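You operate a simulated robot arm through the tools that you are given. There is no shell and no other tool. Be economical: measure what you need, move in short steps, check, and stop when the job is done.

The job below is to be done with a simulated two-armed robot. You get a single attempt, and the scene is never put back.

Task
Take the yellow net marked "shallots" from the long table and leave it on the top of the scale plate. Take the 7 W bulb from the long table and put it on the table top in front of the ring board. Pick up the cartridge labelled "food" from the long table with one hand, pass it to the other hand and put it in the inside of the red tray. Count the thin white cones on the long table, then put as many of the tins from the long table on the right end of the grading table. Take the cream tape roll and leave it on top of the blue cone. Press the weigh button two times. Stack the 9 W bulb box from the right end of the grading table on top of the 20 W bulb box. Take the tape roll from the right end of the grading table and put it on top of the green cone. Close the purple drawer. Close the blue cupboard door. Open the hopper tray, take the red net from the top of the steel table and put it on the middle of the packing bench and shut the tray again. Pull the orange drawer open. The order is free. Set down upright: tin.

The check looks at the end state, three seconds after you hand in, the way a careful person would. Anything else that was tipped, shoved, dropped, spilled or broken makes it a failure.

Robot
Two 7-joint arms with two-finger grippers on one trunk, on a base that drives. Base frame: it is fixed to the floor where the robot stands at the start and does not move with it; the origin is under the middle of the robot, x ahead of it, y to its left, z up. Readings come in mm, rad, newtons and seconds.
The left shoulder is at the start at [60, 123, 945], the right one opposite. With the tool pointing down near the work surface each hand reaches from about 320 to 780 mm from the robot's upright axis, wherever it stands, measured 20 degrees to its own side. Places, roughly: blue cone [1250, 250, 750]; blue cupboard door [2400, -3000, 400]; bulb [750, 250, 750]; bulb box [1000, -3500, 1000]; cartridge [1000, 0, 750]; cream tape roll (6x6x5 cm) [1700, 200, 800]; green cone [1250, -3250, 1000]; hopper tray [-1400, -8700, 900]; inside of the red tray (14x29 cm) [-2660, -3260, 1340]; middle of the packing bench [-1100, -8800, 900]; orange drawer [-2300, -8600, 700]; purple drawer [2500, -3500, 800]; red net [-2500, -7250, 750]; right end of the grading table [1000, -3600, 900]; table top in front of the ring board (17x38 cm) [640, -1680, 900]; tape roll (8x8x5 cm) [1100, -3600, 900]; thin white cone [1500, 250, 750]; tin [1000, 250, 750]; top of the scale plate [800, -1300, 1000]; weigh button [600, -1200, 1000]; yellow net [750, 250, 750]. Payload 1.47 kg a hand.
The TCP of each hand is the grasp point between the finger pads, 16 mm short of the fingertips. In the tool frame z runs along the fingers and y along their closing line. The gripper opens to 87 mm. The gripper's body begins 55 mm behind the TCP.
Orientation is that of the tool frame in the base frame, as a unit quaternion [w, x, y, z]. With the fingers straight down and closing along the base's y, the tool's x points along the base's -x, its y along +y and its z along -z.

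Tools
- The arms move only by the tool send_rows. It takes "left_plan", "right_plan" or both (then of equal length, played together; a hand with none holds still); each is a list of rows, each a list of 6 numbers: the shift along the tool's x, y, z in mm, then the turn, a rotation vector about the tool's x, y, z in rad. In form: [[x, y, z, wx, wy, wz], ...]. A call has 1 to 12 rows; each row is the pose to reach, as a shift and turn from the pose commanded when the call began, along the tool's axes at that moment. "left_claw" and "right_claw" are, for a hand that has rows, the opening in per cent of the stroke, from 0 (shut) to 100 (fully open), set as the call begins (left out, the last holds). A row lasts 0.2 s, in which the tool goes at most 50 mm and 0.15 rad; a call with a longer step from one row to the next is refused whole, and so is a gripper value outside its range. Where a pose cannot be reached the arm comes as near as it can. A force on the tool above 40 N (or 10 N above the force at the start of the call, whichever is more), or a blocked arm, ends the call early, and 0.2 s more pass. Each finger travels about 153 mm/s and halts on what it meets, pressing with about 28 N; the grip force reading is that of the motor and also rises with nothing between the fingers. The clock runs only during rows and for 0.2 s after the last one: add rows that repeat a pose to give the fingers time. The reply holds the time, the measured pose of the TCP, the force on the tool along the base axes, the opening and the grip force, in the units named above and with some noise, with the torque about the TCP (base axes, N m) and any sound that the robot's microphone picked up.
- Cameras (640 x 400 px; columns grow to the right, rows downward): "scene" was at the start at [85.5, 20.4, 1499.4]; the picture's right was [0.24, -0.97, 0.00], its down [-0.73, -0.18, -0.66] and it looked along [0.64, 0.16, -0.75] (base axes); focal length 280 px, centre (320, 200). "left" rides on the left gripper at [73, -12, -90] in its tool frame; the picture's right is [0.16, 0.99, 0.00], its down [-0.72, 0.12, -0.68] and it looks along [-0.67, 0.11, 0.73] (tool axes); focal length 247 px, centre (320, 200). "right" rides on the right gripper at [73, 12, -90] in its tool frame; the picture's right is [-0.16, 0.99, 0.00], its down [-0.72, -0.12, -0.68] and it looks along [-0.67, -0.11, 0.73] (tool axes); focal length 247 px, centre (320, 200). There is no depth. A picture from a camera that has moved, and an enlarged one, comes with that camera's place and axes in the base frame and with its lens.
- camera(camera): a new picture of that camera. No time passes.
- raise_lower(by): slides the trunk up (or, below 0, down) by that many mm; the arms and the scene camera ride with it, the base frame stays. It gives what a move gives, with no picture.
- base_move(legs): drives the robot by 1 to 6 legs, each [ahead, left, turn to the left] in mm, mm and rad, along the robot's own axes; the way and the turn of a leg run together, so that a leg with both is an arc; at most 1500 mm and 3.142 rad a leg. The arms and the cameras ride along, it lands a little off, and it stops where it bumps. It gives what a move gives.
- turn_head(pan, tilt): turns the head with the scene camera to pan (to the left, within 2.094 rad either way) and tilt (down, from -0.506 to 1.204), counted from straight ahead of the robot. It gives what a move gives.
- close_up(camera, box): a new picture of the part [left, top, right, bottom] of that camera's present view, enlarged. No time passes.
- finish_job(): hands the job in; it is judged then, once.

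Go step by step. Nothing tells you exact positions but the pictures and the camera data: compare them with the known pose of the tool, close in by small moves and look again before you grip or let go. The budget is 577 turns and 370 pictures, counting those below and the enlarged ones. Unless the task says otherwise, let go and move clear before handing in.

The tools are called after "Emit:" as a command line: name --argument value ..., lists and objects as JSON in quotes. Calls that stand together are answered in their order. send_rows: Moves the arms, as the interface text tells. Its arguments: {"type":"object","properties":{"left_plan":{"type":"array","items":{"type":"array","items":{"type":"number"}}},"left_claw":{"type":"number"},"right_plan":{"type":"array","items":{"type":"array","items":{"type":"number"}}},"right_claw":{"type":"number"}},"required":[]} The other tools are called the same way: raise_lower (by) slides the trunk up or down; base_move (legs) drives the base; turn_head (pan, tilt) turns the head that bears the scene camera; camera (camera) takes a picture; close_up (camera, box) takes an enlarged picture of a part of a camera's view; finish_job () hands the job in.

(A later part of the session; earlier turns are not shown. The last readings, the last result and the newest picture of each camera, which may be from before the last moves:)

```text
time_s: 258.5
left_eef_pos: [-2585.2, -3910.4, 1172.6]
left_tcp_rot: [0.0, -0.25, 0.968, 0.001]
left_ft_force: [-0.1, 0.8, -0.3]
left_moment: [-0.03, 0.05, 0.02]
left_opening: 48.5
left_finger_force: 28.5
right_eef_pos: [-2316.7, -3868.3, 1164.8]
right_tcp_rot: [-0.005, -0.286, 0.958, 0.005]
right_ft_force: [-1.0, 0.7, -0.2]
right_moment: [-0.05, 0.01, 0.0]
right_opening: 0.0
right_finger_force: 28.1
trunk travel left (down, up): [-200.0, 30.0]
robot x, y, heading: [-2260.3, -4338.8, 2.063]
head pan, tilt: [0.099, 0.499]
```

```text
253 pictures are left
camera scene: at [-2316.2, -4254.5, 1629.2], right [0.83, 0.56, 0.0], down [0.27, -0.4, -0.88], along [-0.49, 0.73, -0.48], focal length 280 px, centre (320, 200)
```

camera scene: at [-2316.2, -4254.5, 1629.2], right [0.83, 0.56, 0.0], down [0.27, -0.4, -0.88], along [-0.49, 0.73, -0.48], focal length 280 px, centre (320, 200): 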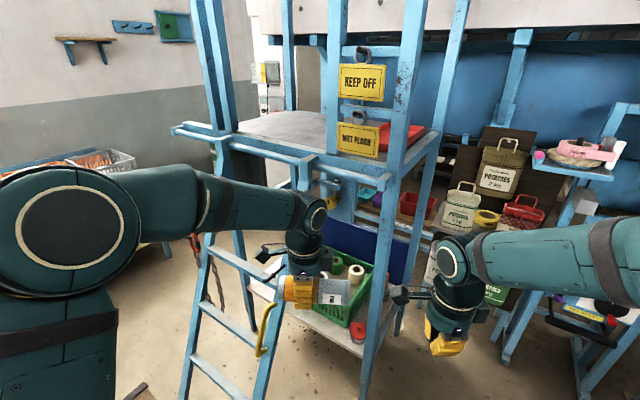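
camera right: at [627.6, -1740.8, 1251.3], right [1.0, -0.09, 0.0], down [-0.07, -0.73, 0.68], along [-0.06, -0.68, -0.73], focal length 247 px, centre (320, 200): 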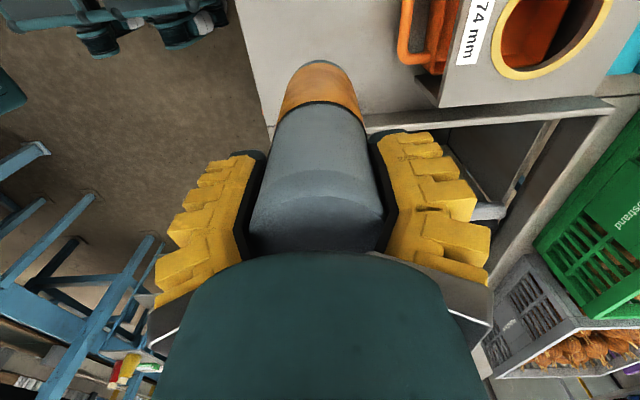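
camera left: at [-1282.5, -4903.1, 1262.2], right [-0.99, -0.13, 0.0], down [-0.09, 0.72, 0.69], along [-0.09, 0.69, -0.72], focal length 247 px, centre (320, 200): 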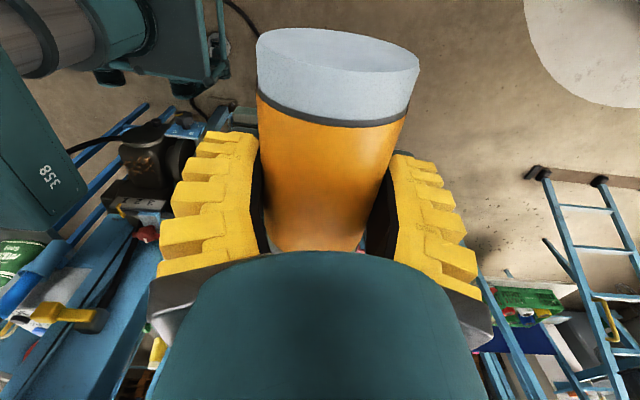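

The platform's east edge is at x≈−2550 (y −3568…−2981), and the tray lies along it at about (−2635, −3265). I'll raise the trunk and the left hand, then move to the southeast side.

Emit:
raise_lower --by 30

Emit:
send_rows --left_plan '[[5, -12, -20, 0, 0, 0], [10, -25, -40, 0, 0, 0], [15, -38, -60, 0, 0, 0], [20, -50, -80, 0, 0, 0], [25, -62, -100, 0, 0, 0], [30, -75, -120, 0, 0, 0], [35, -88, -140, 0, 0, 0], [40, -100, -160, 0, 0, 0], [45, -112, -180, 0, 0, 0], [50, -125, -200, 0, 0, 0], [55, -138, -220, 0, 0, 0], [60, -150, -235, 0, 0, 0]]'

Emit:
base_move --legs '[[550, -460, 0], [120, 0, 0.13]]'

Emit:
turn_head --pan 0.2 --tilt 0.6

Emit:
camera --camera "scene"

```text
time_s: 259.2
left_eef_pos: [-2584.5, -3910.4, 1202.8]
left_tcp_rot: [0.0, -0.25, 0.968, -0.001]
left_ft_force: [0.1, -0.8, -2.6]
left_moment: [-0.02, 0.06, -0.01]
left_opening: 48.7
left_finger_force: 28.5
right_eef_pos: [-2316.2, -3869.4, 1194.8]
right_tcp_rot: [-0.005, -0.286, 0.958, 0.005]
right_ft_force: [0.3, 0.2, -0.3]
right_moment: [-0.01, 0.0, -0.01]
right_opening: 0.2
right_finger_force: 28.0
trunk travel left (down, up): [-230.0, 0.0]
robot x, y, heading: [-2260.3, -4342.8, 2.065]
head pan, tilt: [0.099, 0.499]
```

```text
time_s: 261.8
left_eef_pos: [-2561.8, -4070.7, 1437.1]
left_tcp_rot: [0.0, -0.25, 0.968, 0.0]
left_ft_force: [-0.5, -0.7, -3.2]
left_moment: [0.01, 0.09, 0.0]
left_opening: 48.5
left_finger_force: 27.9
right_eef_pos: [-2317.2, -3869.8, 1195.3]
right_tcp_rot: [-0.005, -0.287, 0.958, 0.005]
right_ft_force: [-0.5, -0.1, 0.6]
right_moment: [0.04, 0.0, 0.02]
right_opening: 0.2
right_finger_force: 27.4
trunk travel left (down, up): [-230.0, 0.0]
robot x, y, heading: [-2264.5, -4342.9, 2.061]
head pan, tilt: [0.099, 0.499]
```

```text
time_s: 267.2
left_eef_pos: [-2508.0, -3296.1, 1438.2]
left_tcp_rot: [0.0, -0.305, 0.952, 0.0]
left_ft_force: [0.4, 0.0, -4.2]
left_moment: [-0.07, 0.07, 0.0]
left_opening: 48.6
left_finger_force: 27.6
right_eef_pos: [-2287.3, -3067.8, 1195.5]
right_tcp_rot: [-0.006, -0.341, 0.94, 0.005]
right_ft_force: [0.6, -0.8, 0.5]
right_moment: [-0.01, -0.02, 0.0]
right_opening: 0.1
right_finger_force: 28.0
trunk travel left (down, up): [-230.0, 0.0]
robot x, y, heading: [-2171.2, -3534.6, 2.176]
head pan, tilt: [0.099, 0.499]
```

```text
time_s: 267.9
left_eef_pos: [-2507.3, -3295.2, 1437.1]
left_tcp_rot: [0.0, -0.305, 0.952, -0.001]
left_ft_force: [0.9, 0.1, -2.4]
left_moment: [-0.02, 0.04, 0.01]
left_opening: 48.6
left_finger_force: 28.1
right_eef_pos: [-2287.0, -3067.7, 1195.7]
right_tcp_rot: [-0.004, -0.341, 0.94, 0.005]
right_ft_force: [0.6, 0.0, -0.1]
right_moment: [0.01, -0.03, 0.01]
right_opening: 0.0
right_finger_force: 27.9
trunk travel left (down, up): [-230.0, 0.0]
robot x, y, heading: [-2175.2, -3526.4, 2.179]
head pan, tilt: [0.201, 0.6]
```

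```text
252 pictures are left
camera scene: at [-2245.9, -3459.0, 1650.1], right [0.69, 0.72, 0.0], down [0.41, -0.39, -0.82], along [-0.6, 0.57, -0.57], focal length 280 px, centre (320, 200)
```

scene: 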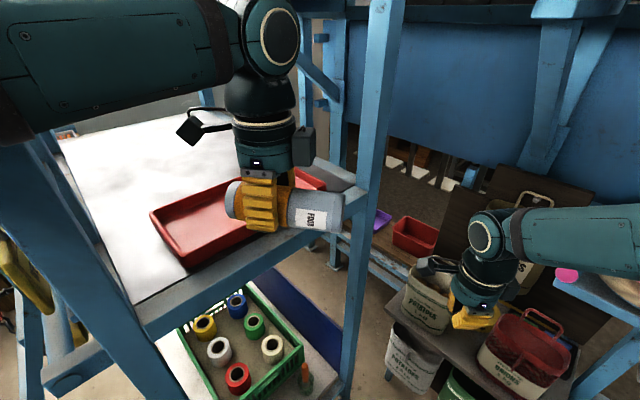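

The tray is clearly visible (centre ≈ (−2657, −3249), long side along y). I move over it while turning the cartridge parallel to its long side.

Emit:
send_rows --left_plan '[[13, 14, 0, 0, 0, -0.12], [26, 28, 0, 0, 0, -0.24], [39, 42, 0, 0, 0, -0.36], [52, 56, 0, 0, 0, -0.48], [65, 70, 0, 0, 0, -0.6], [78, 84, 0, 0, 0, -0.72], [91, 98, 0, 0, 0, -0.84], [104, 111, 0, 0, 0, -0.95], [104, 111, 0, 0, 0, -0.95]]'

Emit:
camera --camera "scene"

Emit:
camera --camera "left"

```text
time_s: 270.1
left_eef_pos: [-2596.2, -3274.6, 1461.4]
left_tcp_rot: [-0.006, -0.698, 0.716, 0.022]
left_ft_force: [-1.2, 1.0, -3.1]
left_moment: [-0.07, -0.04, 0.03]
left_opening: 48.4
left_finger_force: 28.3
right_eef_pos: [-2244.1, -3076.1, 1202.1]
right_tcp_rot: [-0.019, -0.342, 0.94, 0.013]
right_ft_force: [0.8, -0.5, 0.1]
right_moment: [-0.02, -0.03, 0.01]
right_opening: 0.1
right_finger_force: 27.5
trunk travel left (down, up): [-230.0, 0.0]
robot x, y, heading: [-2171.5, -3531.9, 2.182]
head pan, tilt: [0.201, 0.6]
stopped in row 9 (left hand): the arm was blocked; the commanded pose is now the measured one
```

```text
251 pictures are left
camera scene: at [-2189.0, -3470.5, 1651.9], right [0.69, 0.72, -0.02], down [0.38, -0.38, -0.84], along [-0.62, 0.57, -0.54], focal length 280 px, centre (320, 200)
```

scene: 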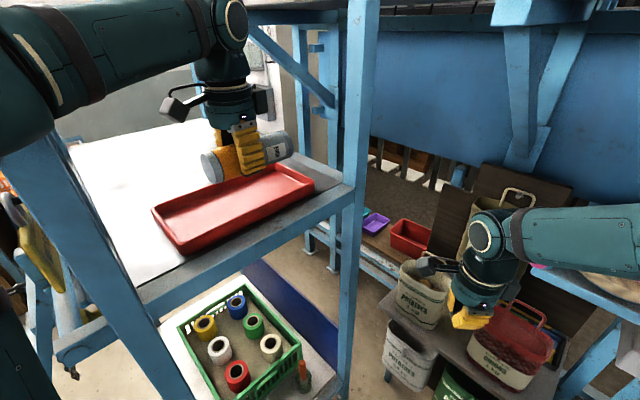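

```text
250 pictures are left
camera left: at [-2583.1, -3348.9, 1549.5], right [-0.99, -0.13, 0.04], down [-0.07, 0.71, 0.7], along [-0.12, 0.69, -0.71], focal length 247 px, centre (320, 200)
```

left: 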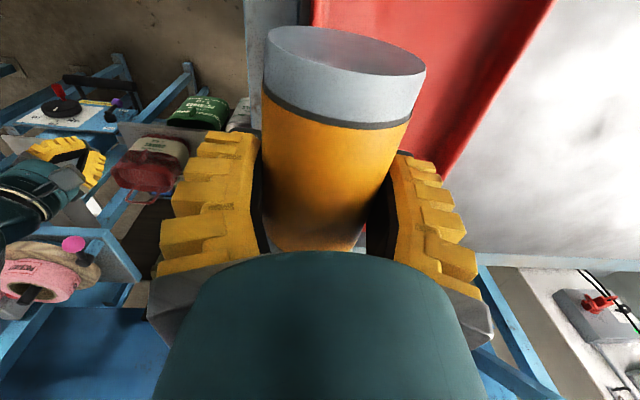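

The left arm is being blocked, likely the elbow on the tower's post. Backing off immediately.

Emit:
send_rows --left_plan '[[0, -20, 0, 0, 0, 0], [0, -40, 0, 0, 0, 0], [0, -60, 0, 0, 0, 0], [-10, -80, 0, 0, 0, 0], [-20, -100, 0, 0, 0, 0]]'

Emit:
camera --camera "scene"

```text
time_s: 271.3
left_eef_pos: [-2538.8, -3253.3, 1444.0]
left_tcp_rot: [-0.001, -0.703, 0.711, 0.008]
left_ft_force: [-3.4, 3.3, -6.0]
left_moment: [-0.27, -0.2, 0.02]
left_opening: 48.3
left_finger_force: 28.4
right_eef_pos: [-2276.9, -3073.2, 1197.7]
right_tcp_rot: [-0.009, -0.342, 0.94, 0.008]
right_ft_force: [0.8, 0.5, 0.5]
right_moment: [-0.02, 0.0, -0.01]
right_opening: 0.0
right_finger_force: 27.9
trunk travel left (down, up): [-230.0, 0.0]
robot x, y, heading: [-2175.3, -3525.8, 2.179]
head pan, tilt: [0.201, 0.6]
```

```text
249 pictures are left
camera scene: at [-2231.7, -3466.3, 1650.6], right [0.69, 0.72, 0.0], down [0.4, -0.39, -0.83], along [-0.6, 0.57, -0.56], focal length 280 px, centre (320, 200)
```

scene: 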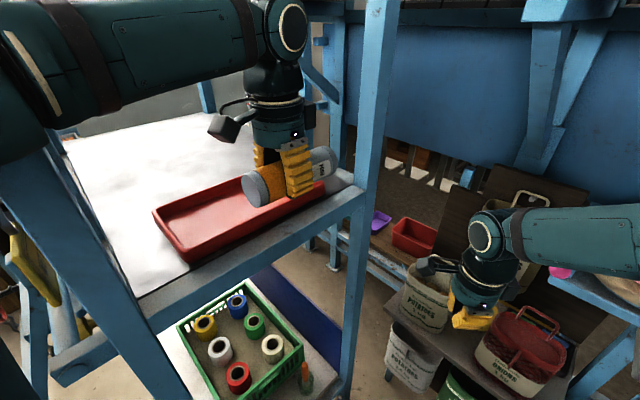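

Everything sprang back; the left upper arm was against the southeast post. I retract both hands, then reposition the base to face the tray more squarely from the east.

Emit:
send_rows --left_plan '[[15, -10, 0, 0, 0, 0], [30, -20, 0, 0, 0, 0], [45, -31, 0, 0, 0, 0], [60, -41, 0, 0, 0, 0], [74, -51, 0, 0, 0, 0]]' --right_plan '[[-12, -18, 0, 0, 0, 0], [-24, -36, 0, 0, 0, 0], [-36, -54, 0, 0, 0, 0], [-48, -72, 0, 0, 0, 0], [-60, -90, 0, 0, 0, 0]]'

Emit:
camera --camera "scene"

```text
time_s: 272.5
left_eef_pos: [-2496.4, -3322.2, 1440.3]
left_tcp_rot: [0.001, -0.702, 0.712, 0.005]
left_ft_force: [0.8, 0.0, -3.0]
left_moment: [-0.03, 0.05, -0.02]
left_opening: 48.6
left_finger_force: 28.1
right_eef_pos: [-2180.3, -3100.1, 1195.4]
right_tcp_rot: [-0.006, -0.342, 0.94, 0.005]
right_ft_force: [0.2, -0.7, 0.4]
right_moment: [-0.02, 0.0, 0.03]
right_opening: 0.1
right_finger_force: 27.7
trunk travel left (down, up): [-230.0, 0.0]
robot x, y, heading: [-2175.3, -3528.9, 2.18]
head pan, tilt: [0.201, 0.6]
```

```text
248 pictures are left
camera scene: at [-2243.0, -3461.2, 1650.2], right [0.69, 0.72, 0.0], down [0.41, -0.39, -0.83], along [-0.6, 0.57, -0.56], focal length 280 px, centre (320, 200)
```

scene: 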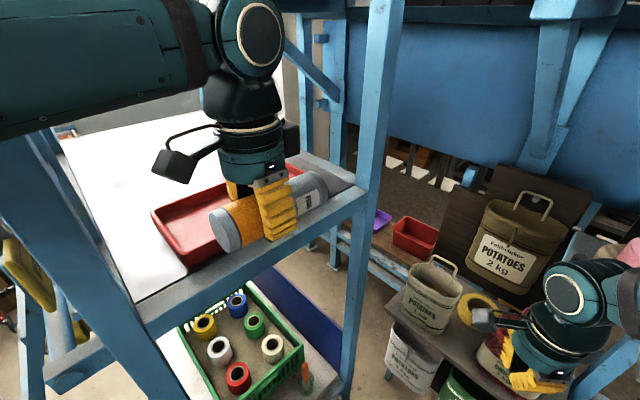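

I need to rotate south of the tower and then slide north in the gap facing west. First tuck the left hand slightly inward and back out straight south.

Emit:
send_rows --left_plan '[[-12, -17, 0, 0, 0, 0], [-24, -34, 0, 0, 0, 0], [-36, -51, 0, 0, 0, 0], [-48, -68, 0, 0, 0, 0]]'

Emit:
base_move --legs '[[-369, 257, 0], [57, 82, 0], [0, 0, 0.93]]'

Emit:
turn_head --pan -0.6 --tilt 0.5

Emit:
camera --camera "scene"

```text
time_s: 273.5
left_eef_pos: [-2429.4, -3274.2, 1439.5]
left_tcp_rot: [0.001, -0.702, 0.712, 0.005]
left_ft_force: [0.2, 0.6, -3.5]
left_moment: [-0.06, 0.0, 0.0]
left_opening: 48.5
left_finger_force: 27.9
right_eef_pos: [-2181.0, -3098.7, 1194.3]
right_tcp_rot: [-0.006, -0.341, 0.94, 0.004]
right_ft_force: [-0.5, 0.4, -0.4]
right_moment: [-0.01, 0.03, 0.02]
right_opening: 0.1
right_finger_force: 28.0
trunk travel left (down, up): [-230.0, 0.0]
robot x, y, heading: [-2175.5, -3534.1, 2.181]
head pan, tilt: [0.201, 0.6]
```

```text
time_s: 279.8
left_eef_pos: [-2638.6, -4026.8, 1439.6]
left_tcp_rot: [0.0, 0.945, -0.328, -0.005]
left_ft_force: [-0.8, -0.3, -4.1]
left_moment: [-0.03, -0.05, -0.01]
left_opening: 48.5
left_finger_force: 28.2
right_eef_pos: [-2627.2, -3723.6, 1194.6]
right_tcp_rot: [0.007, 0.721, -0.692, -0.002]
right_ft_force: [0.0, -0.2, 0.5]
right_moment: [-0.01, 0.0, -0.02]
right_opening: 0.0
right_finger_force: 27.8
trunk travel left (down, up): [-230.0, 0.0]
robot x, y, heading: [-2282.2, -3978.6, 3.094]
head pan, tilt: [0.201, 0.6]
```

```text
time_s: 280.9
left_eef_pos: [-2638.6, -4026.5, 1439.9]
left_tcp_rot: [0.0, 0.944, -0.329, -0.004]
left_ft_force: [0.1, 0.3, -3.2]
left_moment: [-0.06, -0.01, -0.03]
left_opening: 48.5
left_finger_force: 28.6
right_eef_pos: [-2625.2, -3722.0, 1194.4]
right_tcp_rot: [0.007, 0.722, -0.692, 0.0]
right_ft_force: [-0.7, -1.2, 1.0]
right_moment: [0.0, -0.02, 0.0]
right_opening: 0.3
right_finger_force: 27.8
trunk travel left (down, up): [-230.0, 0.0]
robot x, y, heading: [-2280.7, -3981.0, 3.097]
head pan, tilt: [-0.6, 0.499]
```

```text
247 pictures are left
camera scene: at [-2362.5, -3923.4, 1659.2], right [0.6, 0.8, 0.0], down [0.38, -0.29, -0.88], along [-0.7, 0.53, -0.48], focal length 280 px, centre (320, 200)
```

scene: 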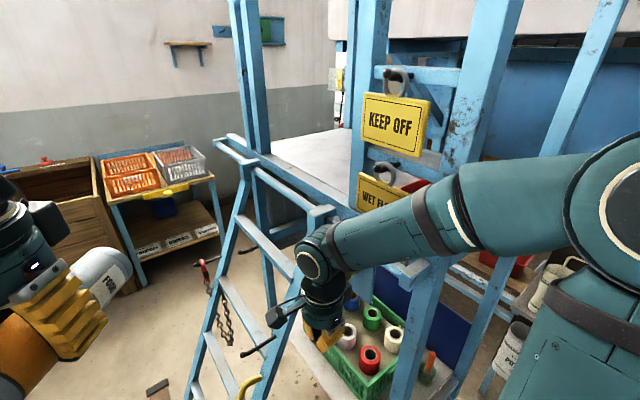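

The right hand is close to the stairs; I back away east, then slide north in the gap facing west.

Emit:
send_rows --right_plan '[[0, -15, 0, 0, 0, 0], [0, -30, 0, 0, 0, 0], [0, -45, 0, 0, 0, 0]]'

Emit:
base_move --legs '[[-180, 0, 0.02], [0, -330, 0]]'

Emit:
camera --camera "scene"

```text
time_s: 281.7
left_eef_pos: [-2638.1, -4026.4, 1440.3]
left_tcp_rot: [0.001, 0.944, -0.33, -0.005]
left_ft_force: [-0.1, 0.2, -2.5]
left_moment: [-0.04, -0.01, 0.0]
left_opening: 48.7
left_finger_force: 28.2
right_eef_pos: [-2579.2, -3720.1, 1194.9]
right_tcp_rot: [0.007, 0.722, -0.692, -0.002]
right_ft_force: [-0.3, 0.3, 0.5]
right_moment: [-0.01, -0.02, 0.0]
right_opening: 0.2
right_finger_force: 28.3
trunk travel left (down, up): [-230.0, 0.0]
robot x, y, heading: [-2278.1, -3985.5, 3.097]
head pan, tilt: [-0.6, 0.499]
```

```text
time_s: 286.2
left_eef_pos: [-2447.3, -3709.7, 1438.3]
left_tcp_rot: [0.0, 0.947, -0.322, -0.004]
left_ft_force: [-1.7, -0.4, -3.5]
left_moment: [-0.02, -0.07, -0.03]
left_opening: 48.3
left_finger_force: 28.3
right_eef_pos: [-2394.3, -3403.1, 1193.9]
right_tcp_rot: [0.007, 0.726, -0.688, 0.0]
right_ft_force: [0.2, -0.3, 0.8]
right_moment: [0.05, -0.03, -0.03]
right_opening: 0.0
right_finger_force: 28.0
trunk travel left (down, up): [-230.0, 0.0]
robot x, y, heading: [-2092.2, -3661.4, 3.112]
head pan, tilt: [-0.6, 0.499]
```

```text
246 pictures are left
camera scene: at [-2172.2, -3602.8, 1659.2], right [0.59, 0.81, 0.0], down [0.39, -0.28, -0.88], along [-0.71, 0.52, -0.48], focal length 280 px, centre (320, 200)
```

scene: 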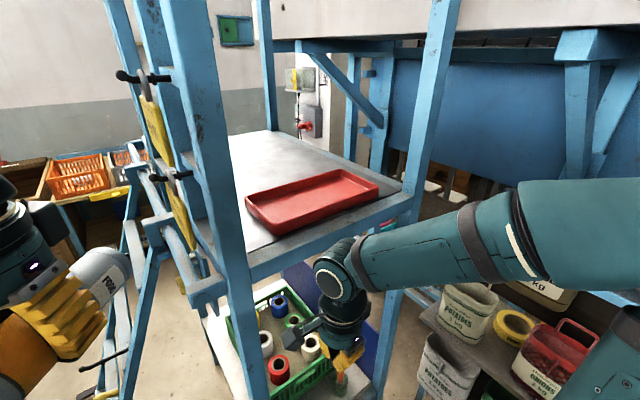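

Good clearance. Sliding further north to face the tray.

Emit:
base_move --legs '[[0, -300, 0]]'

Emit:
turn_head --pan 0 --tilt 0.6

Emit:
camera --camera "scene"

```text
time_s: 289.5
left_eef_pos: [-2437.2, -3408.3, 1440.6]
left_tcp_rot: [0.001, 0.946, -0.323, -0.005]
left_ft_force: [-0.5, -0.1, -3.6]
left_moment: [-0.05, 0.01, -0.02]
left_opening: 48.4
left_finger_force: 27.6
right_eef_pos: [-2382.5, -3101.0, 1193.7]
right_tcp_rot: [0.008, 0.726, -0.687, -0.001]
right_ft_force: [0.4, 0.0, 0.2]
right_moment: [-0.04, 0.03, 0.01]
right_opening: 0.0
right_finger_force: 27.5
trunk travel left (down, up): [-230.0, 0.0]
robot x, y, heading: [-2076.4, -3357.6, 3.112]
head pan, tilt: [-0.6, 0.499]
```

```text
time_s: 290.5
left_eef_pos: [-2437.6, -3409.8, 1439.7]
left_tcp_rot: [0.001, 0.946, -0.323, -0.004]
left_ft_force: [0.6, -0.3, -3.3]
left_moment: [-0.03, -0.06, -0.01]
left_opening: 48.6
left_finger_force: 27.3
right_eef_pos: [-2383.3, -3100.4, 1195.2]
right_tcp_rot: [0.008, 0.727, -0.687, -0.001]
right_ft_force: [-0.4, -0.1, -0.6]
right_moment: [0.01, -0.01, 0.01]
right_opening: 0.0
right_finger_force: 28.0
trunk travel left (down, up): [-230.0, 0.0]
robot x, y, heading: [-2073.3, -3356.8, 3.11]
head pan, tilt: [0.0, 0.6]
```

```text
245 pictures are left
camera scene: at [-2177.2, -3351.7, 1650.1], right [0.03, 1.0, 0.0], down [0.56, -0.02, -0.83], along [-0.82, 0.03, -0.56], focal length 280 px, centre (320, 200)
```

scene: 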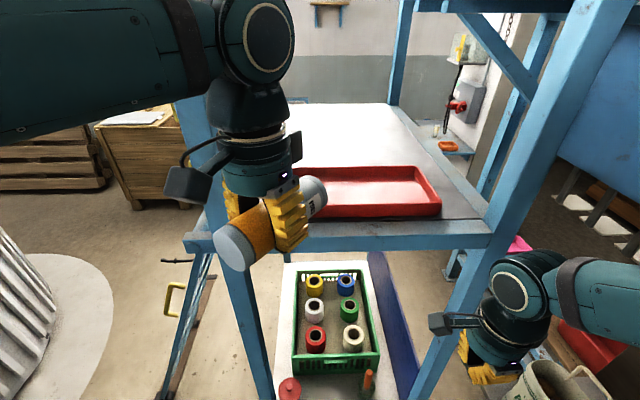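

Facing the tray squarely now (centre ≈ (−2652, −3258)). Moving in halfway while turning the cartridge parallel to the tray.

Emit:
send_rows --left_plan '[[-15, 0, 0, 0, 0, 0.1], [-35, 0, 0, 0, 0, 0.2], [-55, 1, 0, 0, 0, 0.3], [-80, 1, 0, 0, 0, 0.42], [-105, 2, 0, 0, 0, 0.54], [-130, 3, 0, 0, 0, 0.66], [-155, 4, 0, 0, 0, 0.78], [-180, 5, 0, 0, 0, 0.88], [-201, 5, 0, 0, 0, 0.91]]'

Emit:
camera --camera "scene"

Emit:
camera --camera "left"

```text
time_s: 292.5
left_eef_pos: [-2600.4, -3288.4, 1441.4]
left_tcp_rot: [0.003, 0.708, -0.707, -0.004]
left_ft_force: [-0.4, 1.2, -4.2]
left_moment: [-0.06, 0.01, 0.0]
left_opening: 48.6
left_finger_force: 28.3
right_eef_pos: [-2383.0, -3100.5, 1194.2]
right_tcp_rot: [0.008, 0.726, -0.687, -0.001]
right_ft_force: [-1.2, 0.0, 0.5]
right_moment: [-0.02, 0.0, 0.0]
right_opening: 0.0
right_finger_force: 28.1
trunk travel left (down, up): [-230.0, 0.0]
robot x, y, heading: [-2079.0, -3360.2, 3.109]
head pan, tilt: [0.0, 0.6]
```

```text
244 pictures are left
camera scene: at [-2178.2, -3350.8, 1650.0], right [0.03, 1.0, 0.0], down [0.57, -0.02, -0.82], along [-0.82, 0.03, -0.57], focal length 280 px, centre (320, 200)
```

scene: 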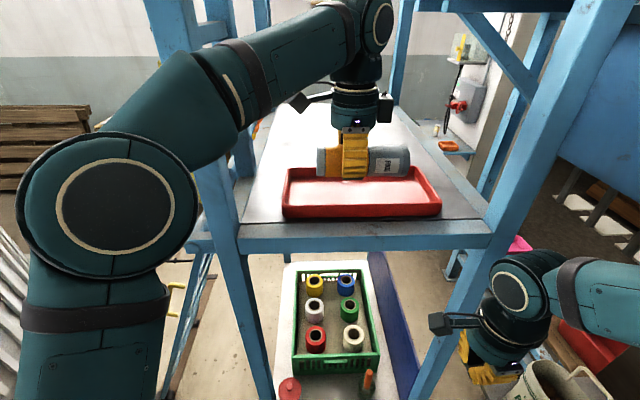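

```text
243 pictures are left
camera left: at [-2588.5, -3360.3, 1531.3], right [-0.99, -0.16, 0.01], down [-0.11, 0.72, 0.68], along [-0.12, 0.67, -0.73], focal length 247 px, centre (320, 200)
```

left: 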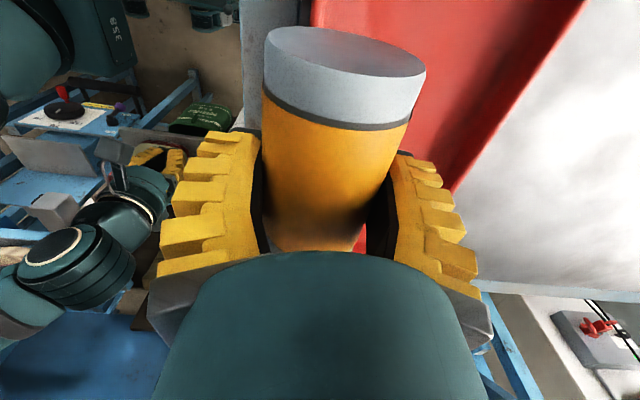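

No contact so far. Another 35 mm in, then lowering.

Emit:
send_rows --left_plan '[[0, 12, 0, 0, 0, 0], [0, 24, 0, 0, 0, 0], [0, 36, 0, 0, 0, 0], [0, 36, 20, 0, 0, 0], [0, 36, 40, 0, 0, 0]]'

Emit:
camera --camera "scene"

Emit:
camera --camera "left"

```text
time_s: 293.7
left_eef_pos: [-2636.7, -3289.5, 1401.9]
left_tcp_rot: [0.003, 0.709, -0.705, -0.004]
left_ft_force: [-0.3, -0.2, -3.5]
left_moment: [-0.08, 0.0, 0.0]
left_opening: 48.6
left_finger_force: 28.0
right_eef_pos: [-2383.5, -3100.0, 1193.7]
right_tcp_rot: [0.007, 0.726, -0.687, -0.001]
right_ft_force: [0.9, -0.1, 0.8]
right_moment: [-0.01, 0.03, -0.01]
right_opening: 0.2
right_finger_force: 27.9
trunk travel left (down, up): [-230.0, 0.0]
robot x, y, heading: [-2080.7, -3354.0, 3.105]
head pan, tilt: [0.0, 0.6]
```

```text
242 pictures are left
camera scene: at [-2177.6, -3351.7, 1650.1], right [0.03, 1.0, 0.0], down [0.56, -0.02, -0.82], along [-0.82, 0.03, -0.57], focal length 280 px, centre (320, 200)
```

scene: 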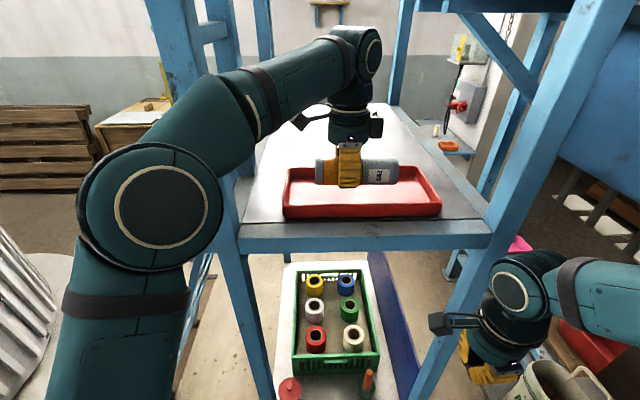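

```text
241 pictures are left
camera left: at [-2625.0, -3362.4, 1492.0], right [-0.99, -0.16, 0.01], down [-0.11, 0.72, 0.68], along [-0.12, 0.67, -0.73], focal length 247 px, centre (320, 200)
```

left: 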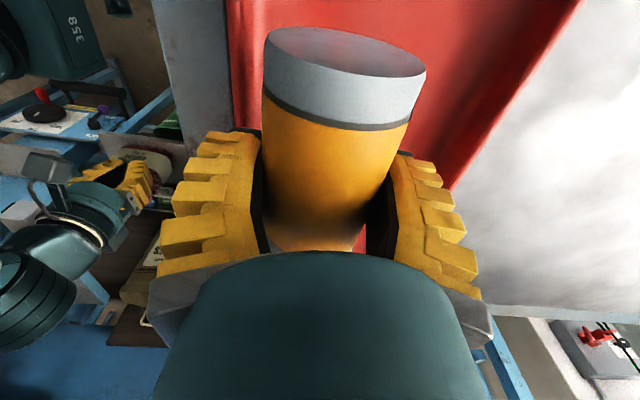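

Emit:
send_rows --left_plan '[[0, 8, 5, 0, 0, 0], [0, 8, 12, 0, 0, 0], [0, 8, 18, 0, 0, 0], [0, 8, 22, 0, 0, 0], [0, 8, 26, 0, 0, 0]]'

Emit:
close_up --camera "scene" --box '[260, 100, 460, 240]'

```text
time_s: 294.9
left_eef_pos: [-2644.6, -3290.5, 1376.7]
left_tcp_rot: [0.002, 0.709, -0.706, -0.004]
left_ft_force: [0.0, 0.0, -2.9]
left_moment: [-0.04, 0.0, 0.01]
left_opening: 48.4
left_finger_force: 28.4
right_eef_pos: [-2383.3, -3101.1, 1194.5]
right_tcp_rot: [0.007, 0.726, -0.687, -0.001]
right_ft_force: [0.8, -0.6, -0.3]
right_moment: [-0.02, -0.04, -0.05]
right_opening: 0.0
right_finger_force: 28.1
trunk travel left (down, up): [-230.0, 0.0]
robot x, y, heading: [-2078.6, -3359.7, 3.107]
head pan, tilt: [0.0, 0.6]
```

```text
2.86 times, centred on (360, 170) of scene
camera zoom: at [-2177.3, -3351.7, 1650.1], right [0.03, 1.0, 0.0], down [0.56, -0.02, -0.82], along [-0.82, 0.03, -0.57], focal length 799 px, centre (206, 286)
```

zoom: 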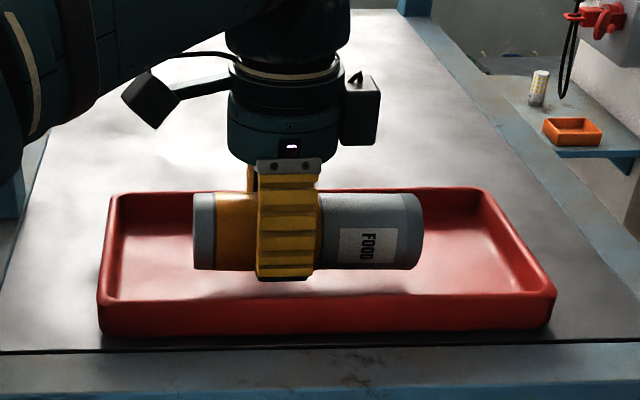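

Emit:
send_rows --left_plan '[[0, 0, 4, 0, 0, 0], [0, 0, 8, 0, 0, 0], [0, 0, 11, 0, 0, 0], [0, 0, 14, 0, 0, 0]]'

Emit:
close_up --camera "scene" --box '[260, 100, 460, 240]'

```text
time_s: 295.9
left_eef_pos: [-2642.9, -3289.2, 1362.8]
left_tcp_rot: [0.002, 0.709, -0.706, -0.005]
left_ft_force: [0.0, -1.1, 3.7]
left_moment: [0.65, -0.01, 0.01]
left_opening: 49.2
left_finger_force: 27.8
right_eef_pos: [-2383.0, -3100.8, 1195.4]
right_tcp_rot: [0.007, 0.727, -0.687, -0.002]
right_ft_force: [-0.5, -0.3, 0.6]
right_moment: [0.03, 0.0, 0.01]
right_opening: 0.2
right_finger_force: 28.4
trunk travel left (down, up): [-230.0, 0.0]
robot x, y, heading: [-2076.7, -3356.1, 3.112]
head pan, tilt: [0.0, 0.6]
```

```text
2.86 times, centred on (360, 170) of scene
camera zoom: at [-2176.7, -3352.2, 1650.2], right [0.03, 1.0, 0.0], down [0.56, -0.02, -0.83], along [-0.82, 0.03, -0.56], focal length 799 px, centre (206, 286)
```

zoom: 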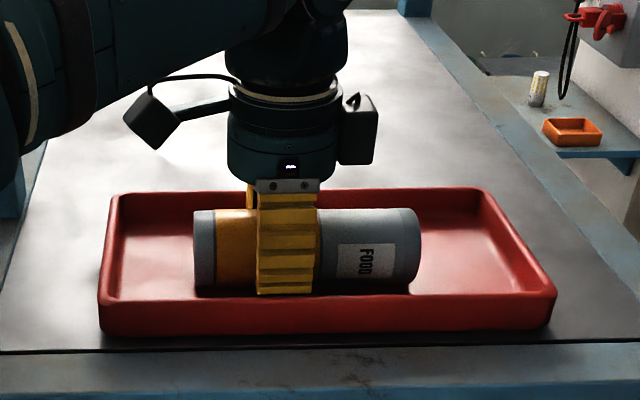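

The cartridge touches the tray floor. Releasing gently and rising.

Emit:
send_rows --left_plan '[[0, 0, 1, 0, 0, 0], [0, 0, 1, 0, 0, 0], [0, 0, 1, 0, 0, 0], [0, 0, 1, 0, 0, 0]]' --left_claw 82

Emit:
send_rows --left_plan '[[0, 0, -20, 0, 0, 0], [0, 0, -40, 0, 0, 0], [0, 0, -60, 0, 0, 0], [0, 0, -80, 0, 0, 0], [0, -15, -90, 0, 0, 0], [0, -30, -90, 0, 0, 0]]'

Emit:
camera --camera "scene"

```text
time_s: 296.9
left_eef_pos: [-2649.2, -3289.3, 1359.0]
left_tcp_rot: [0.003, 0.709, -0.705, -0.005]
left_ft_force: [-29.4, -0.3, 14.6]
left_moment: [-0.04, -0.65, -0.16]
left_opening: 57.3
left_finger_force: 0.0
right_eef_pos: [-2387.6, -3101.4, 1193.7]
right_tcp_rot: [0.006, 0.726, -0.688, 0.0]
right_ft_force: [0.6, -0.9, -0.6]
right_moment: [-0.03, -0.02, 0.04]
right_opening: 0.0
right_finger_force: 27.7
trunk travel left (down, up): [-230.0, 0.0]
robot x, y, heading: [-2080.6, -3358.2, 3.109]
head pan, tilt: [0.0, 0.6]
```

```text
time_s: 298.3
left_eef_pos: [-2612.8, -3290.8, 1451.4]
left_tcp_rot: [0.002, 0.708, -0.707, -0.004]
left_ft_force: [-0.3, 0.1, -0.3]
left_moment: [0.0, -0.01, -0.02]
left_opening: 74.8
left_finger_force: 2.2
right_eef_pos: [-2383.0, -3101.1, 1195.1]
right_tcp_rot: [0.007, 0.726, -0.687, -0.001]
right_ft_force: [-0.1, 0.1, 0.2]
right_moment: [0.02, -0.01, 0.02]
right_opening: 0.1
right_finger_force: 27.5
trunk travel left (down, up): [-230.0, 0.0]
robot x, y, heading: [-2082.6, -3351.4, 3.105]
head pan, tilt: [0.0, 0.6]
```

```text
238 pictures are left
camera scene: at [-2176.2, -3352.0, 1650.2], right [0.03, 1.0, 0.0], down [0.56, -0.02, -0.83], along [-0.82, 0.03, -0.56], focal length 280 px, centre (320, 200)
```

scene: 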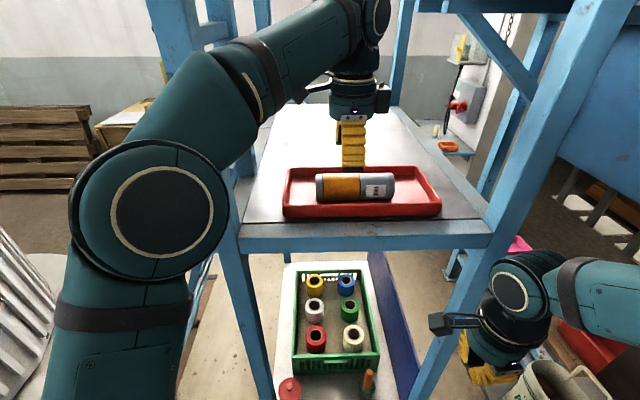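

The cartridge lies in the red tray. I retract the left hand and back out, then head south to the packing area.

Emit:
send_rows --left_plan '[[12, -20, 0, 0, 0, 0], [24, -40, 0, 0, 0, 0], [36, -60, 0, 0, 0, 0], [48, -80, 0, 0, 0, 0], [60, -100, 0, 0, 0, 0], [75, -120, 0, 0, 0, 0], [95, -140, 0, 0, 0, 0], [110, -160, 0, 0, 0, 0], [119, -176, 0, 0, 0, 0]]' --left_claw 0

Emit:
base_move --legs '[[0, 330, 0], [0, 310, 0], [170, 0, 0], [0, 0, 1.6], [665, 430, 0]]'

Emit:
turn_head --pan -0.3 --tilt 0.6

Emit:
camera --camera "scene"

```text
time_s: 300.3
left_eef_pos: [-2436.4, -3409.2, 1449.1]
left_tcp_rot: [0.004, 0.709, -0.705, -0.004]
left_ft_force: [0.4, -0.5, 0.5]
left_moment: [0.0, 0.01, 0.01]
left_opening: 0.0
left_finger_force: 28.0
right_eef_pos: [-2383.1, -3100.9, 1195.1]
right_tcp_rot: [0.007, 0.727, -0.687, -0.001]
right_ft_force: [0.3, 0.1, -0.7]
right_moment: [0.0, -0.02, 0.0]
right_opening: 0.3
right_finger_force: 28.0
trunk travel left (down, up): [-230.0, 0.0]
robot x, y, heading: [-2078.4, -3355.4, 3.111]
head pan, tilt: [0.0, 0.6]
```

```text
time_s: 315.5
left_eef_pos: [-1786.2, -5002.7, 1449.3]
left_tcp_rot: [0.005, 1.0, 0.014, -0.001]
left_ft_force: [-0.6, -0.5, -0.7]
left_moment: [0.03, -0.01, -0.01]
left_opening: 0.0
left_finger_force: 27.7
right_eef_pos: [-2095.9, -4956.4, 1194.9]
right_tcp_rot: [0.007, 0.999, 0.039, 0.003]
right_ft_force: [-0.3, -0.5, 0.2]
right_moment: [-0.02, 0.0, 0.01]
right_opening: 0.0
right_finger_force: 27.8
trunk travel left (down, up): [-230.0, 0.0]
robot x, y, heading: [-1848.0, -4642.9, -1.583]
head pan, tilt: [0.0, 0.6]
```

```text
time_s: 316.3
left_eef_pos: [-1786.0, -5002.5, 1449.4]
left_tcp_rot: [0.004, 1.0, 0.015, -0.001]
left_ft_force: [0.4, -0.2, -0.3]
left_moment: [-0.04, -0.01, 0.0]
left_opening: 0.3
left_finger_force: 28.2
right_eef_pos: [-2095.9, -4955.9, 1195.6]
right_tcp_rot: [0.006, 0.999, 0.039, 0.005]
right_ft_force: [-0.5, 0.2, -0.2]
right_moment: [-0.04, 0.0, -0.01]
right_opening: 0.1
right_finger_force: 28.1
trunk travel left (down, up): [-230.0, 0.0]
robot x, y, heading: [-1847.1, -4645.7, -1.574]
head pan, tilt: [-0.3, 0.6]
```

```text
237 pictures are left
camera scene: at [-1874.7, -4737.4, 1650.1], right [-0.95, 0.3, 0.0], down [0.17, 0.54, -0.83], along [-0.25, -0.79, -0.56], focal length 280 px, centre (320, 200)
```

scene: 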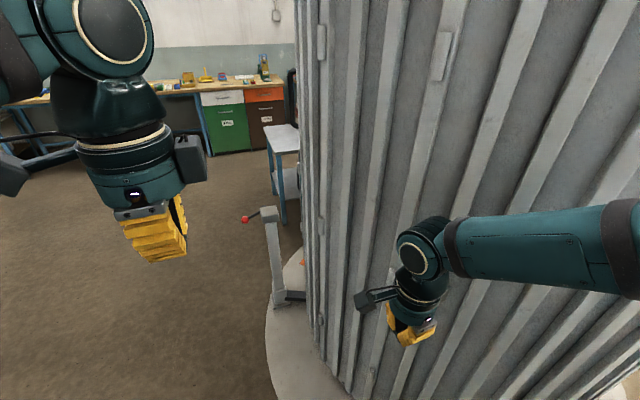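

The booth's plate reaches x≈−1860, so I retrace my earlier diagonal and then continue south along x≈−1300.

Emit:
base_move --legs '[[310, 355, 0], [450, 180, 0], [1000, 0, 0]]'

Emit:
turn_head --pan -0.5 --tilt 0.45

Emit:
camera --camera "scene"

Emit:
turn_head --pan 0.2 --tilt 0.45

Emit:
camera --camera "scene"

```text
time_s: 327.2
left_eef_pos: [-1294.8, -6760.3, 1450.1]
left_tcp_rot: [0.004, 1.0, 0.001, -0.001]
left_ft_force: [-0.5, -0.7, 0.2]
left_moment: [0.02, 0.01, 0.01]
left_opening: 0.0
left_finger_force: 27.8
right_eef_pos: [-1602.4, -6705.6, 1195.4]
right_tcp_rot: [0.005, 1.0, 0.026, 0.003]
right_ft_force: [-0.1, 0.4, 0.6]
right_moment: [0.02, 0.01, -0.03]
right_opening: 0.0
right_finger_force: 27.8
trunk travel left (down, up): [-230.0, 0.0]
robot x, y, heading: [-1348.2, -6400.7, -1.61]
head pan, tilt: [-0.3, 0.6]
```

```text
time_s: 327.9
left_eef_pos: [-1294.3, -6759.8, 1449.0]
left_tcp_rot: [0.005, 1.0, 0.0, 0.0]
left_ft_force: [0.5, 1.0, -0.1]
left_moment: [0.04, -0.01, 0.01]
left_opening: 0.0
left_finger_force: 27.8
right_eef_pos: [-1600.9, -6705.3, 1195.2]
right_tcp_rot: [0.006, 1.0, 0.026, 0.004]
right_ft_force: [-0.7, -1.2, 0.7]
right_moment: [0.01, 0.0, 0.02]
right_opening: 0.0
right_finger_force: 28.0
trunk travel left (down, up): [-230.0, 0.0]
robot x, y, heading: [-1345.0, -6399.1, -1.609]
head pan, tilt: [-0.499, 0.45]
```

```text
236 pictures are left
camera scene: at [-1393.0, -6488.4, 1663.6], right [-0.86, 0.51, 0.0], down [0.22, 0.37, -0.9], along [-0.46, -0.77, -0.44], focal length 280 px, centre (320, 200)
```

scene: 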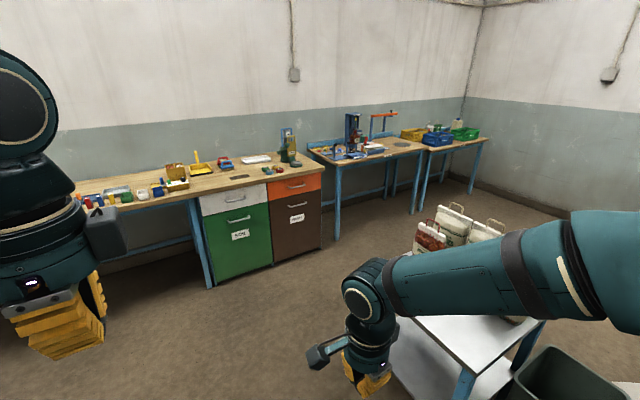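

```text
time_s: 329.0
left_eef_pos: [-1295.5, -6759.0, 1449.0]
left_tcp_rot: [0.004, 1.0, 0.0, 0.0]
left_ft_force: [0.1, 0.2, 0.1]
left_moment: [0.0, 0.0, 0.05]
left_opening: 0.0
left_finger_force: 28.0
right_eef_pos: [-1602.2, -6705.5, 1195.7]
right_tcp_rot: [0.006, 1.0, 0.026, 0.005]
right_ft_force: [-0.2, -0.8, 0.8]
right_moment: [0.04, 0.04, 0.0]
right_opening: 0.1
right_finger_force: 28.4
trunk travel left (down, up): [-230.0, 0.0]
robot x, y, heading: [-1339.6, -6403.1, -1.605]
head pan, tilt: [0.201, 0.45]
```

```text
235 pictures are left
camera scene: at [-1331.1, -6500.0, 1663.7], right [-0.99, -0.16, 0.0], down [-0.07, 0.43, -0.9], along [0.15, -0.89, -0.44], focal length 280 px, centre (320, 200)
```

scene: 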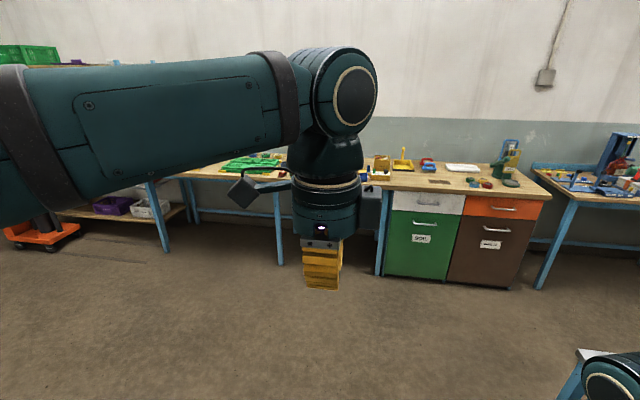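

I see the packing bench with the orange drawer, and the steel table with nets to the southwest. Zooming in on details.

Emit:
close_up --camera "scene" --box '[220, 130, 560, 300]'

Emit:
turn_head --pan -0.9 --tilt 0.65

Emit:
camera --camera "scene"

```text
1.88 times, centred on (390, 215) of scene
camera zoom: at [-1331.1, -6500.0, 1663.7], right [-0.99, -0.16, 0.0], down [-0.07, 0.43, -0.9], along [0.15, -0.89, -0.44], focal length 526 px, centre (188, 172)
```

zoom: 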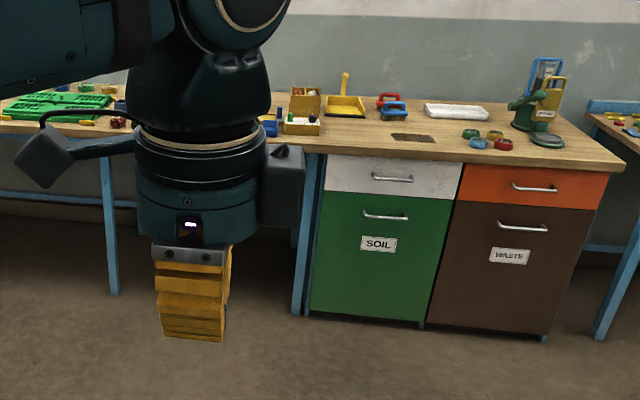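

```text
time_s: 330.3
left_eef_pos: [-1294.9, -6759.4, 1449.1]
left_tcp_rot: [0.005, 1.0, 0.001, -0.001]
left_ft_force: [0.4, -0.4, -0.1]
left_moment: [-0.04, 0.02, 0.0]
left_opening: 0.0
left_finger_force: 28.2
right_eef_pos: [-1603.0, -6706.2, 1195.7]
right_tcp_rot: [0.006, 1.0, 0.025, 0.004]
right_ft_force: [0.2, -0.2, 0.3]
right_moment: [0.0, -0.02, 0.0]
right_opening: 0.0
right_finger_force: 28.2
trunk travel left (down, up): [-230.0, 0.0]
robot x, y, heading: [-1344.7, -6400.0, -1.607]
head pan, tilt: [-0.901, 0.649]
```

```text
233 pictures are left
camera scene: at [-1416.0, -6460.8, 1645.8], right [-0.59, 0.81, 0.0], down [0.49, 0.36, -0.8], along [-0.64, -0.47, -0.6], focal length 280 px, centre (320, 200)
```

scene: 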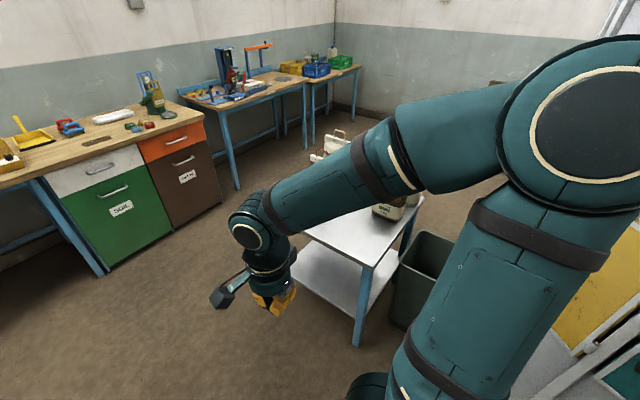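

Net position ≈ (−2527, −7260). I drive south, turn west and approach the steel table from the east.

Emit:
base_move --legs '[[800, 0, 0], [0, 0, -1.54], [450, 0, 0]]'

Emit:
turn_head --pan -0.1 --tilt 0.75

Emit:
camera --camera "scene"

```text
time_s: 340.8
left_eef_pos: [-2188.9, -7251.2, 1448.1]
left_tcp_rot: [-0.003, -0.706, 0.708, 0.003]
left_ft_force: [0.0, -0.2, -1.2]
left_moment: [0.01, -0.02, -0.02]
left_opening: 0.3
left_finger_force: 28.1
right_eef_pos: [-2134.2, -6943.9, 1194.9]
right_tcp_rot: [0.007, 0.724, -0.69, -0.003]
right_ft_force: [-0.2, -0.1, -0.1]
right_moment: [0.02, -0.03, 0.0]
right_opening: 0.1
right_finger_force: 28.1
trunk travel left (down, up): [-230.0, 0.0]
robot x, y, heading: [-1826.9, -7201.8, 3.106]
head pan, tilt: [-0.901, 0.649]
```

```text
time_s: 341.9
left_eef_pos: [-2187.7, -7251.0, 1449.0]
left_tcp_rot: [-0.004, -0.706, 0.708, 0.004]
left_ft_force: [0.3, -0.2, -0.4]
left_moment: [0.0, 0.0, 0.0]
left_opening: 0.2
left_finger_force: 28.4
right_eef_pos: [-2132.8, -6943.1, 1194.6]
right_tcp_rot: [0.008, 0.725, -0.689, -0.001]
right_ft_force: [-0.2, 0.1, 0.0]
right_moment: [0.04, 0.0, 0.01]
right_opening: 0.0
right_finger_force: 28.9
trunk travel left (down, up): [-230.0, 0.0]
robot x, y, heading: [-1828.5, -7201.8, 3.11]
head pan, tilt: [-0.099, 0.75]
```

```text
232 pictures are left
camera scene: at [-1921.4, -7187.4, 1637.2], right [0.14, 0.99, 0.0], down [0.68, -0.09, -0.73], along [-0.72, 0.1, -0.68], focal length 280 px, centre (320, 200)
```

scene: 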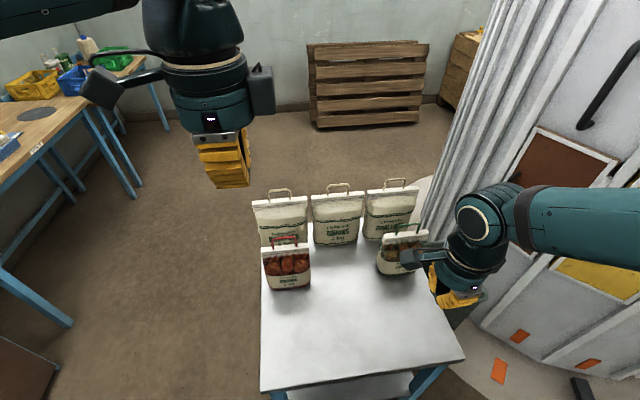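

The red net (red handle) stands at the table's south side, about (−2440, −7228). Left hand moves above it with open fingers.

Emit:
send_rows --left_plan '[[-4, 43, 0, 0, 0, 0], [-8, 86, 0, 0, 0, 0], [-12, 129, 0, 0, 0, 0], [-16, 172, 0, 0, 0, 0], [-20, 215, 0, 0, 0, 0], [-23, 257, 0, 0, 0, 0], [-23, 257, 45, 0, 0, 0], [-23, 257, 90, 0, 0, 0], [-23, 257, 135, 0, 0, 0], [-23, 257, 180, 0, 0, 0], [-23, 257, 225, 0, 0, 0], [-23, 257, 265, 0, 0, 0]]' --left_claw 100

Emit:
camera --camera "scene"

Emit:
camera --camera "left"

```text
time_s: 344.5
left_eef_pos: [-2449.0, -7228.9, 1188.4]
left_tcp_rot: [-0.003, -0.706, 0.708, 0.004]
left_ft_force: [0.2, 0.3, 0.3]
left_moment: [0.02, -0.05, 0.02]
left_opening: 87.0
left_finger_force: 0.0
right_eef_pos: [-2133.4, -6943.5, 1194.1]
right_tcp_rot: [0.007, 0.725, -0.689, -0.002]
right_ft_force: [0.1, 0.7, -0.3]
right_moment: [-0.02, 0.02, 0.02]
right_opening: 0.0
right_finger_force: 28.2
trunk travel left (down, up): [-230.0, 0.0]
robot x, y, heading: [-1832.5, -7203.3, 3.104]
head pan, tilt: [-0.099, 0.75]
```

```text
231 pictures are left
camera scene: at [-1921.9, -7187.6, 1637.2], right [0.14, 0.99, 0.0], down [0.68, -0.09, -0.73], along [-0.72, 0.1, -0.68], focal length 280 px, centre (320, 200)
```

scene: 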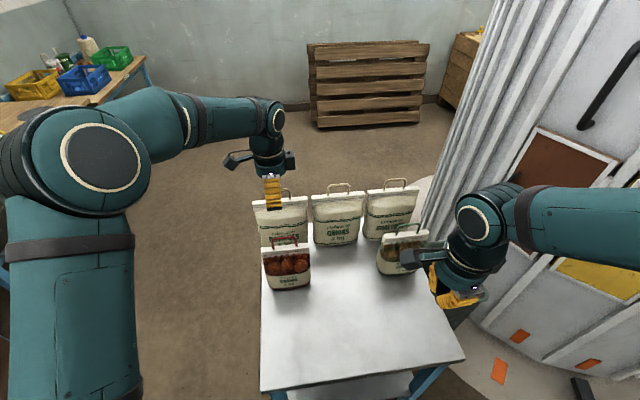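

```text
230 pictures are left
camera left: at [-2437.1, -7301.7, 1278.8], right [-0.99, -0.16, 0.01], down [-0.11, 0.72, 0.68], along [-0.11, 0.67, -0.73], focal length 247 px, centre (320, 200)
```

left: 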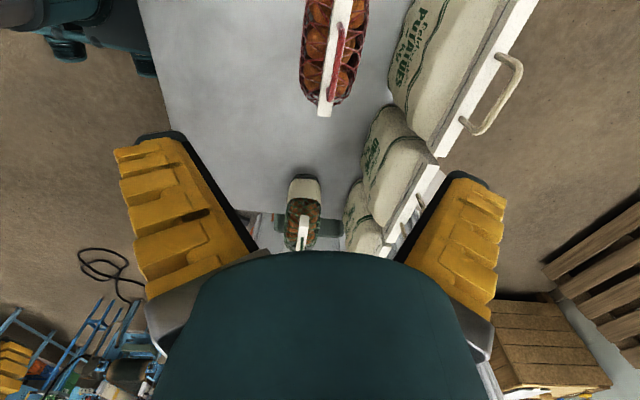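

Header top ≈ z 902, centre ≈ (−2472, −7219). Adjusting and descending partway.

Emit:
send_rows --left_plan '[[-10, 23, 0, 0, 0, 0], [-10, 23, 40, 0, 0, 0], [-10, 23, 80, 0, 0, 0], [-10, 23, 120, 0, 0, 0], [-10, 23, 160, 0, 0, 0], [-10, 23, 190, 0, 0, 0], [-10, 23, 190, 0, 0, 0]]'

Emit:
camera --camera "left"

Emit:
close_up --camera "scene" --box '[230, 170, 350, 310]'

```text
time_s: 346.1
left_eef_pos: [-2471.4, -7217.3, 997.1]
left_tcp_rot: [-0.003, -0.707, 0.707, 0.004]
left_ft_force: [-1.2, -0.1, -0.2]
left_moment: [-0.03, 0.05, -0.01]
left_opening: 87.1
left_finger_force: 0.0
right_eef_pos: [-2132.5, -6943.1, 1196.1]
right_tcp_rot: [0.007, 0.725, -0.689, -0.002]
right_ft_force: [-0.7, 0.8, 0.0]
right_moment: [0.0, 0.0, 0.01]
right_opening: 0.0
right_finger_force: 28.4
trunk travel left (down, up): [-230.0, 0.0]
robot x, y, heading: [-1829.8, -7200.8, 3.106]
head pan, tilt: [-0.099, 0.75]
```

```text
229 pictures are left
camera left: at [-2459.6, -7289.9, 1087.7], right [-0.99, -0.16, 0.01], down [-0.11, 0.72, 0.68], along [-0.11, 0.67, -0.73], focal length 247 px, centre (320, 200)
```

left: 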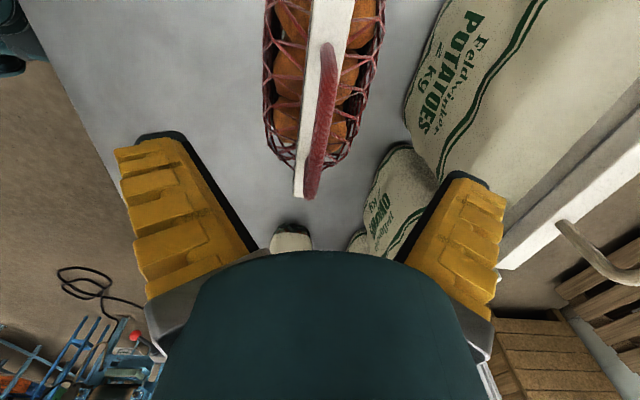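

```text
2.86 times, centred on (290, 240) of scene
camera zoom: at [-1920.9, -7187.5, 1637.3], right [0.14, 0.99, 0.0], down [0.68, -0.09, -0.73], along [-0.72, 0.1, -0.68], focal length 799 px, centre (406, 86)
```

zoom: 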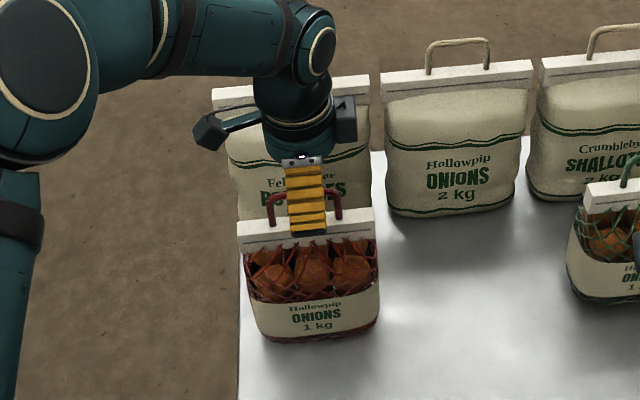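

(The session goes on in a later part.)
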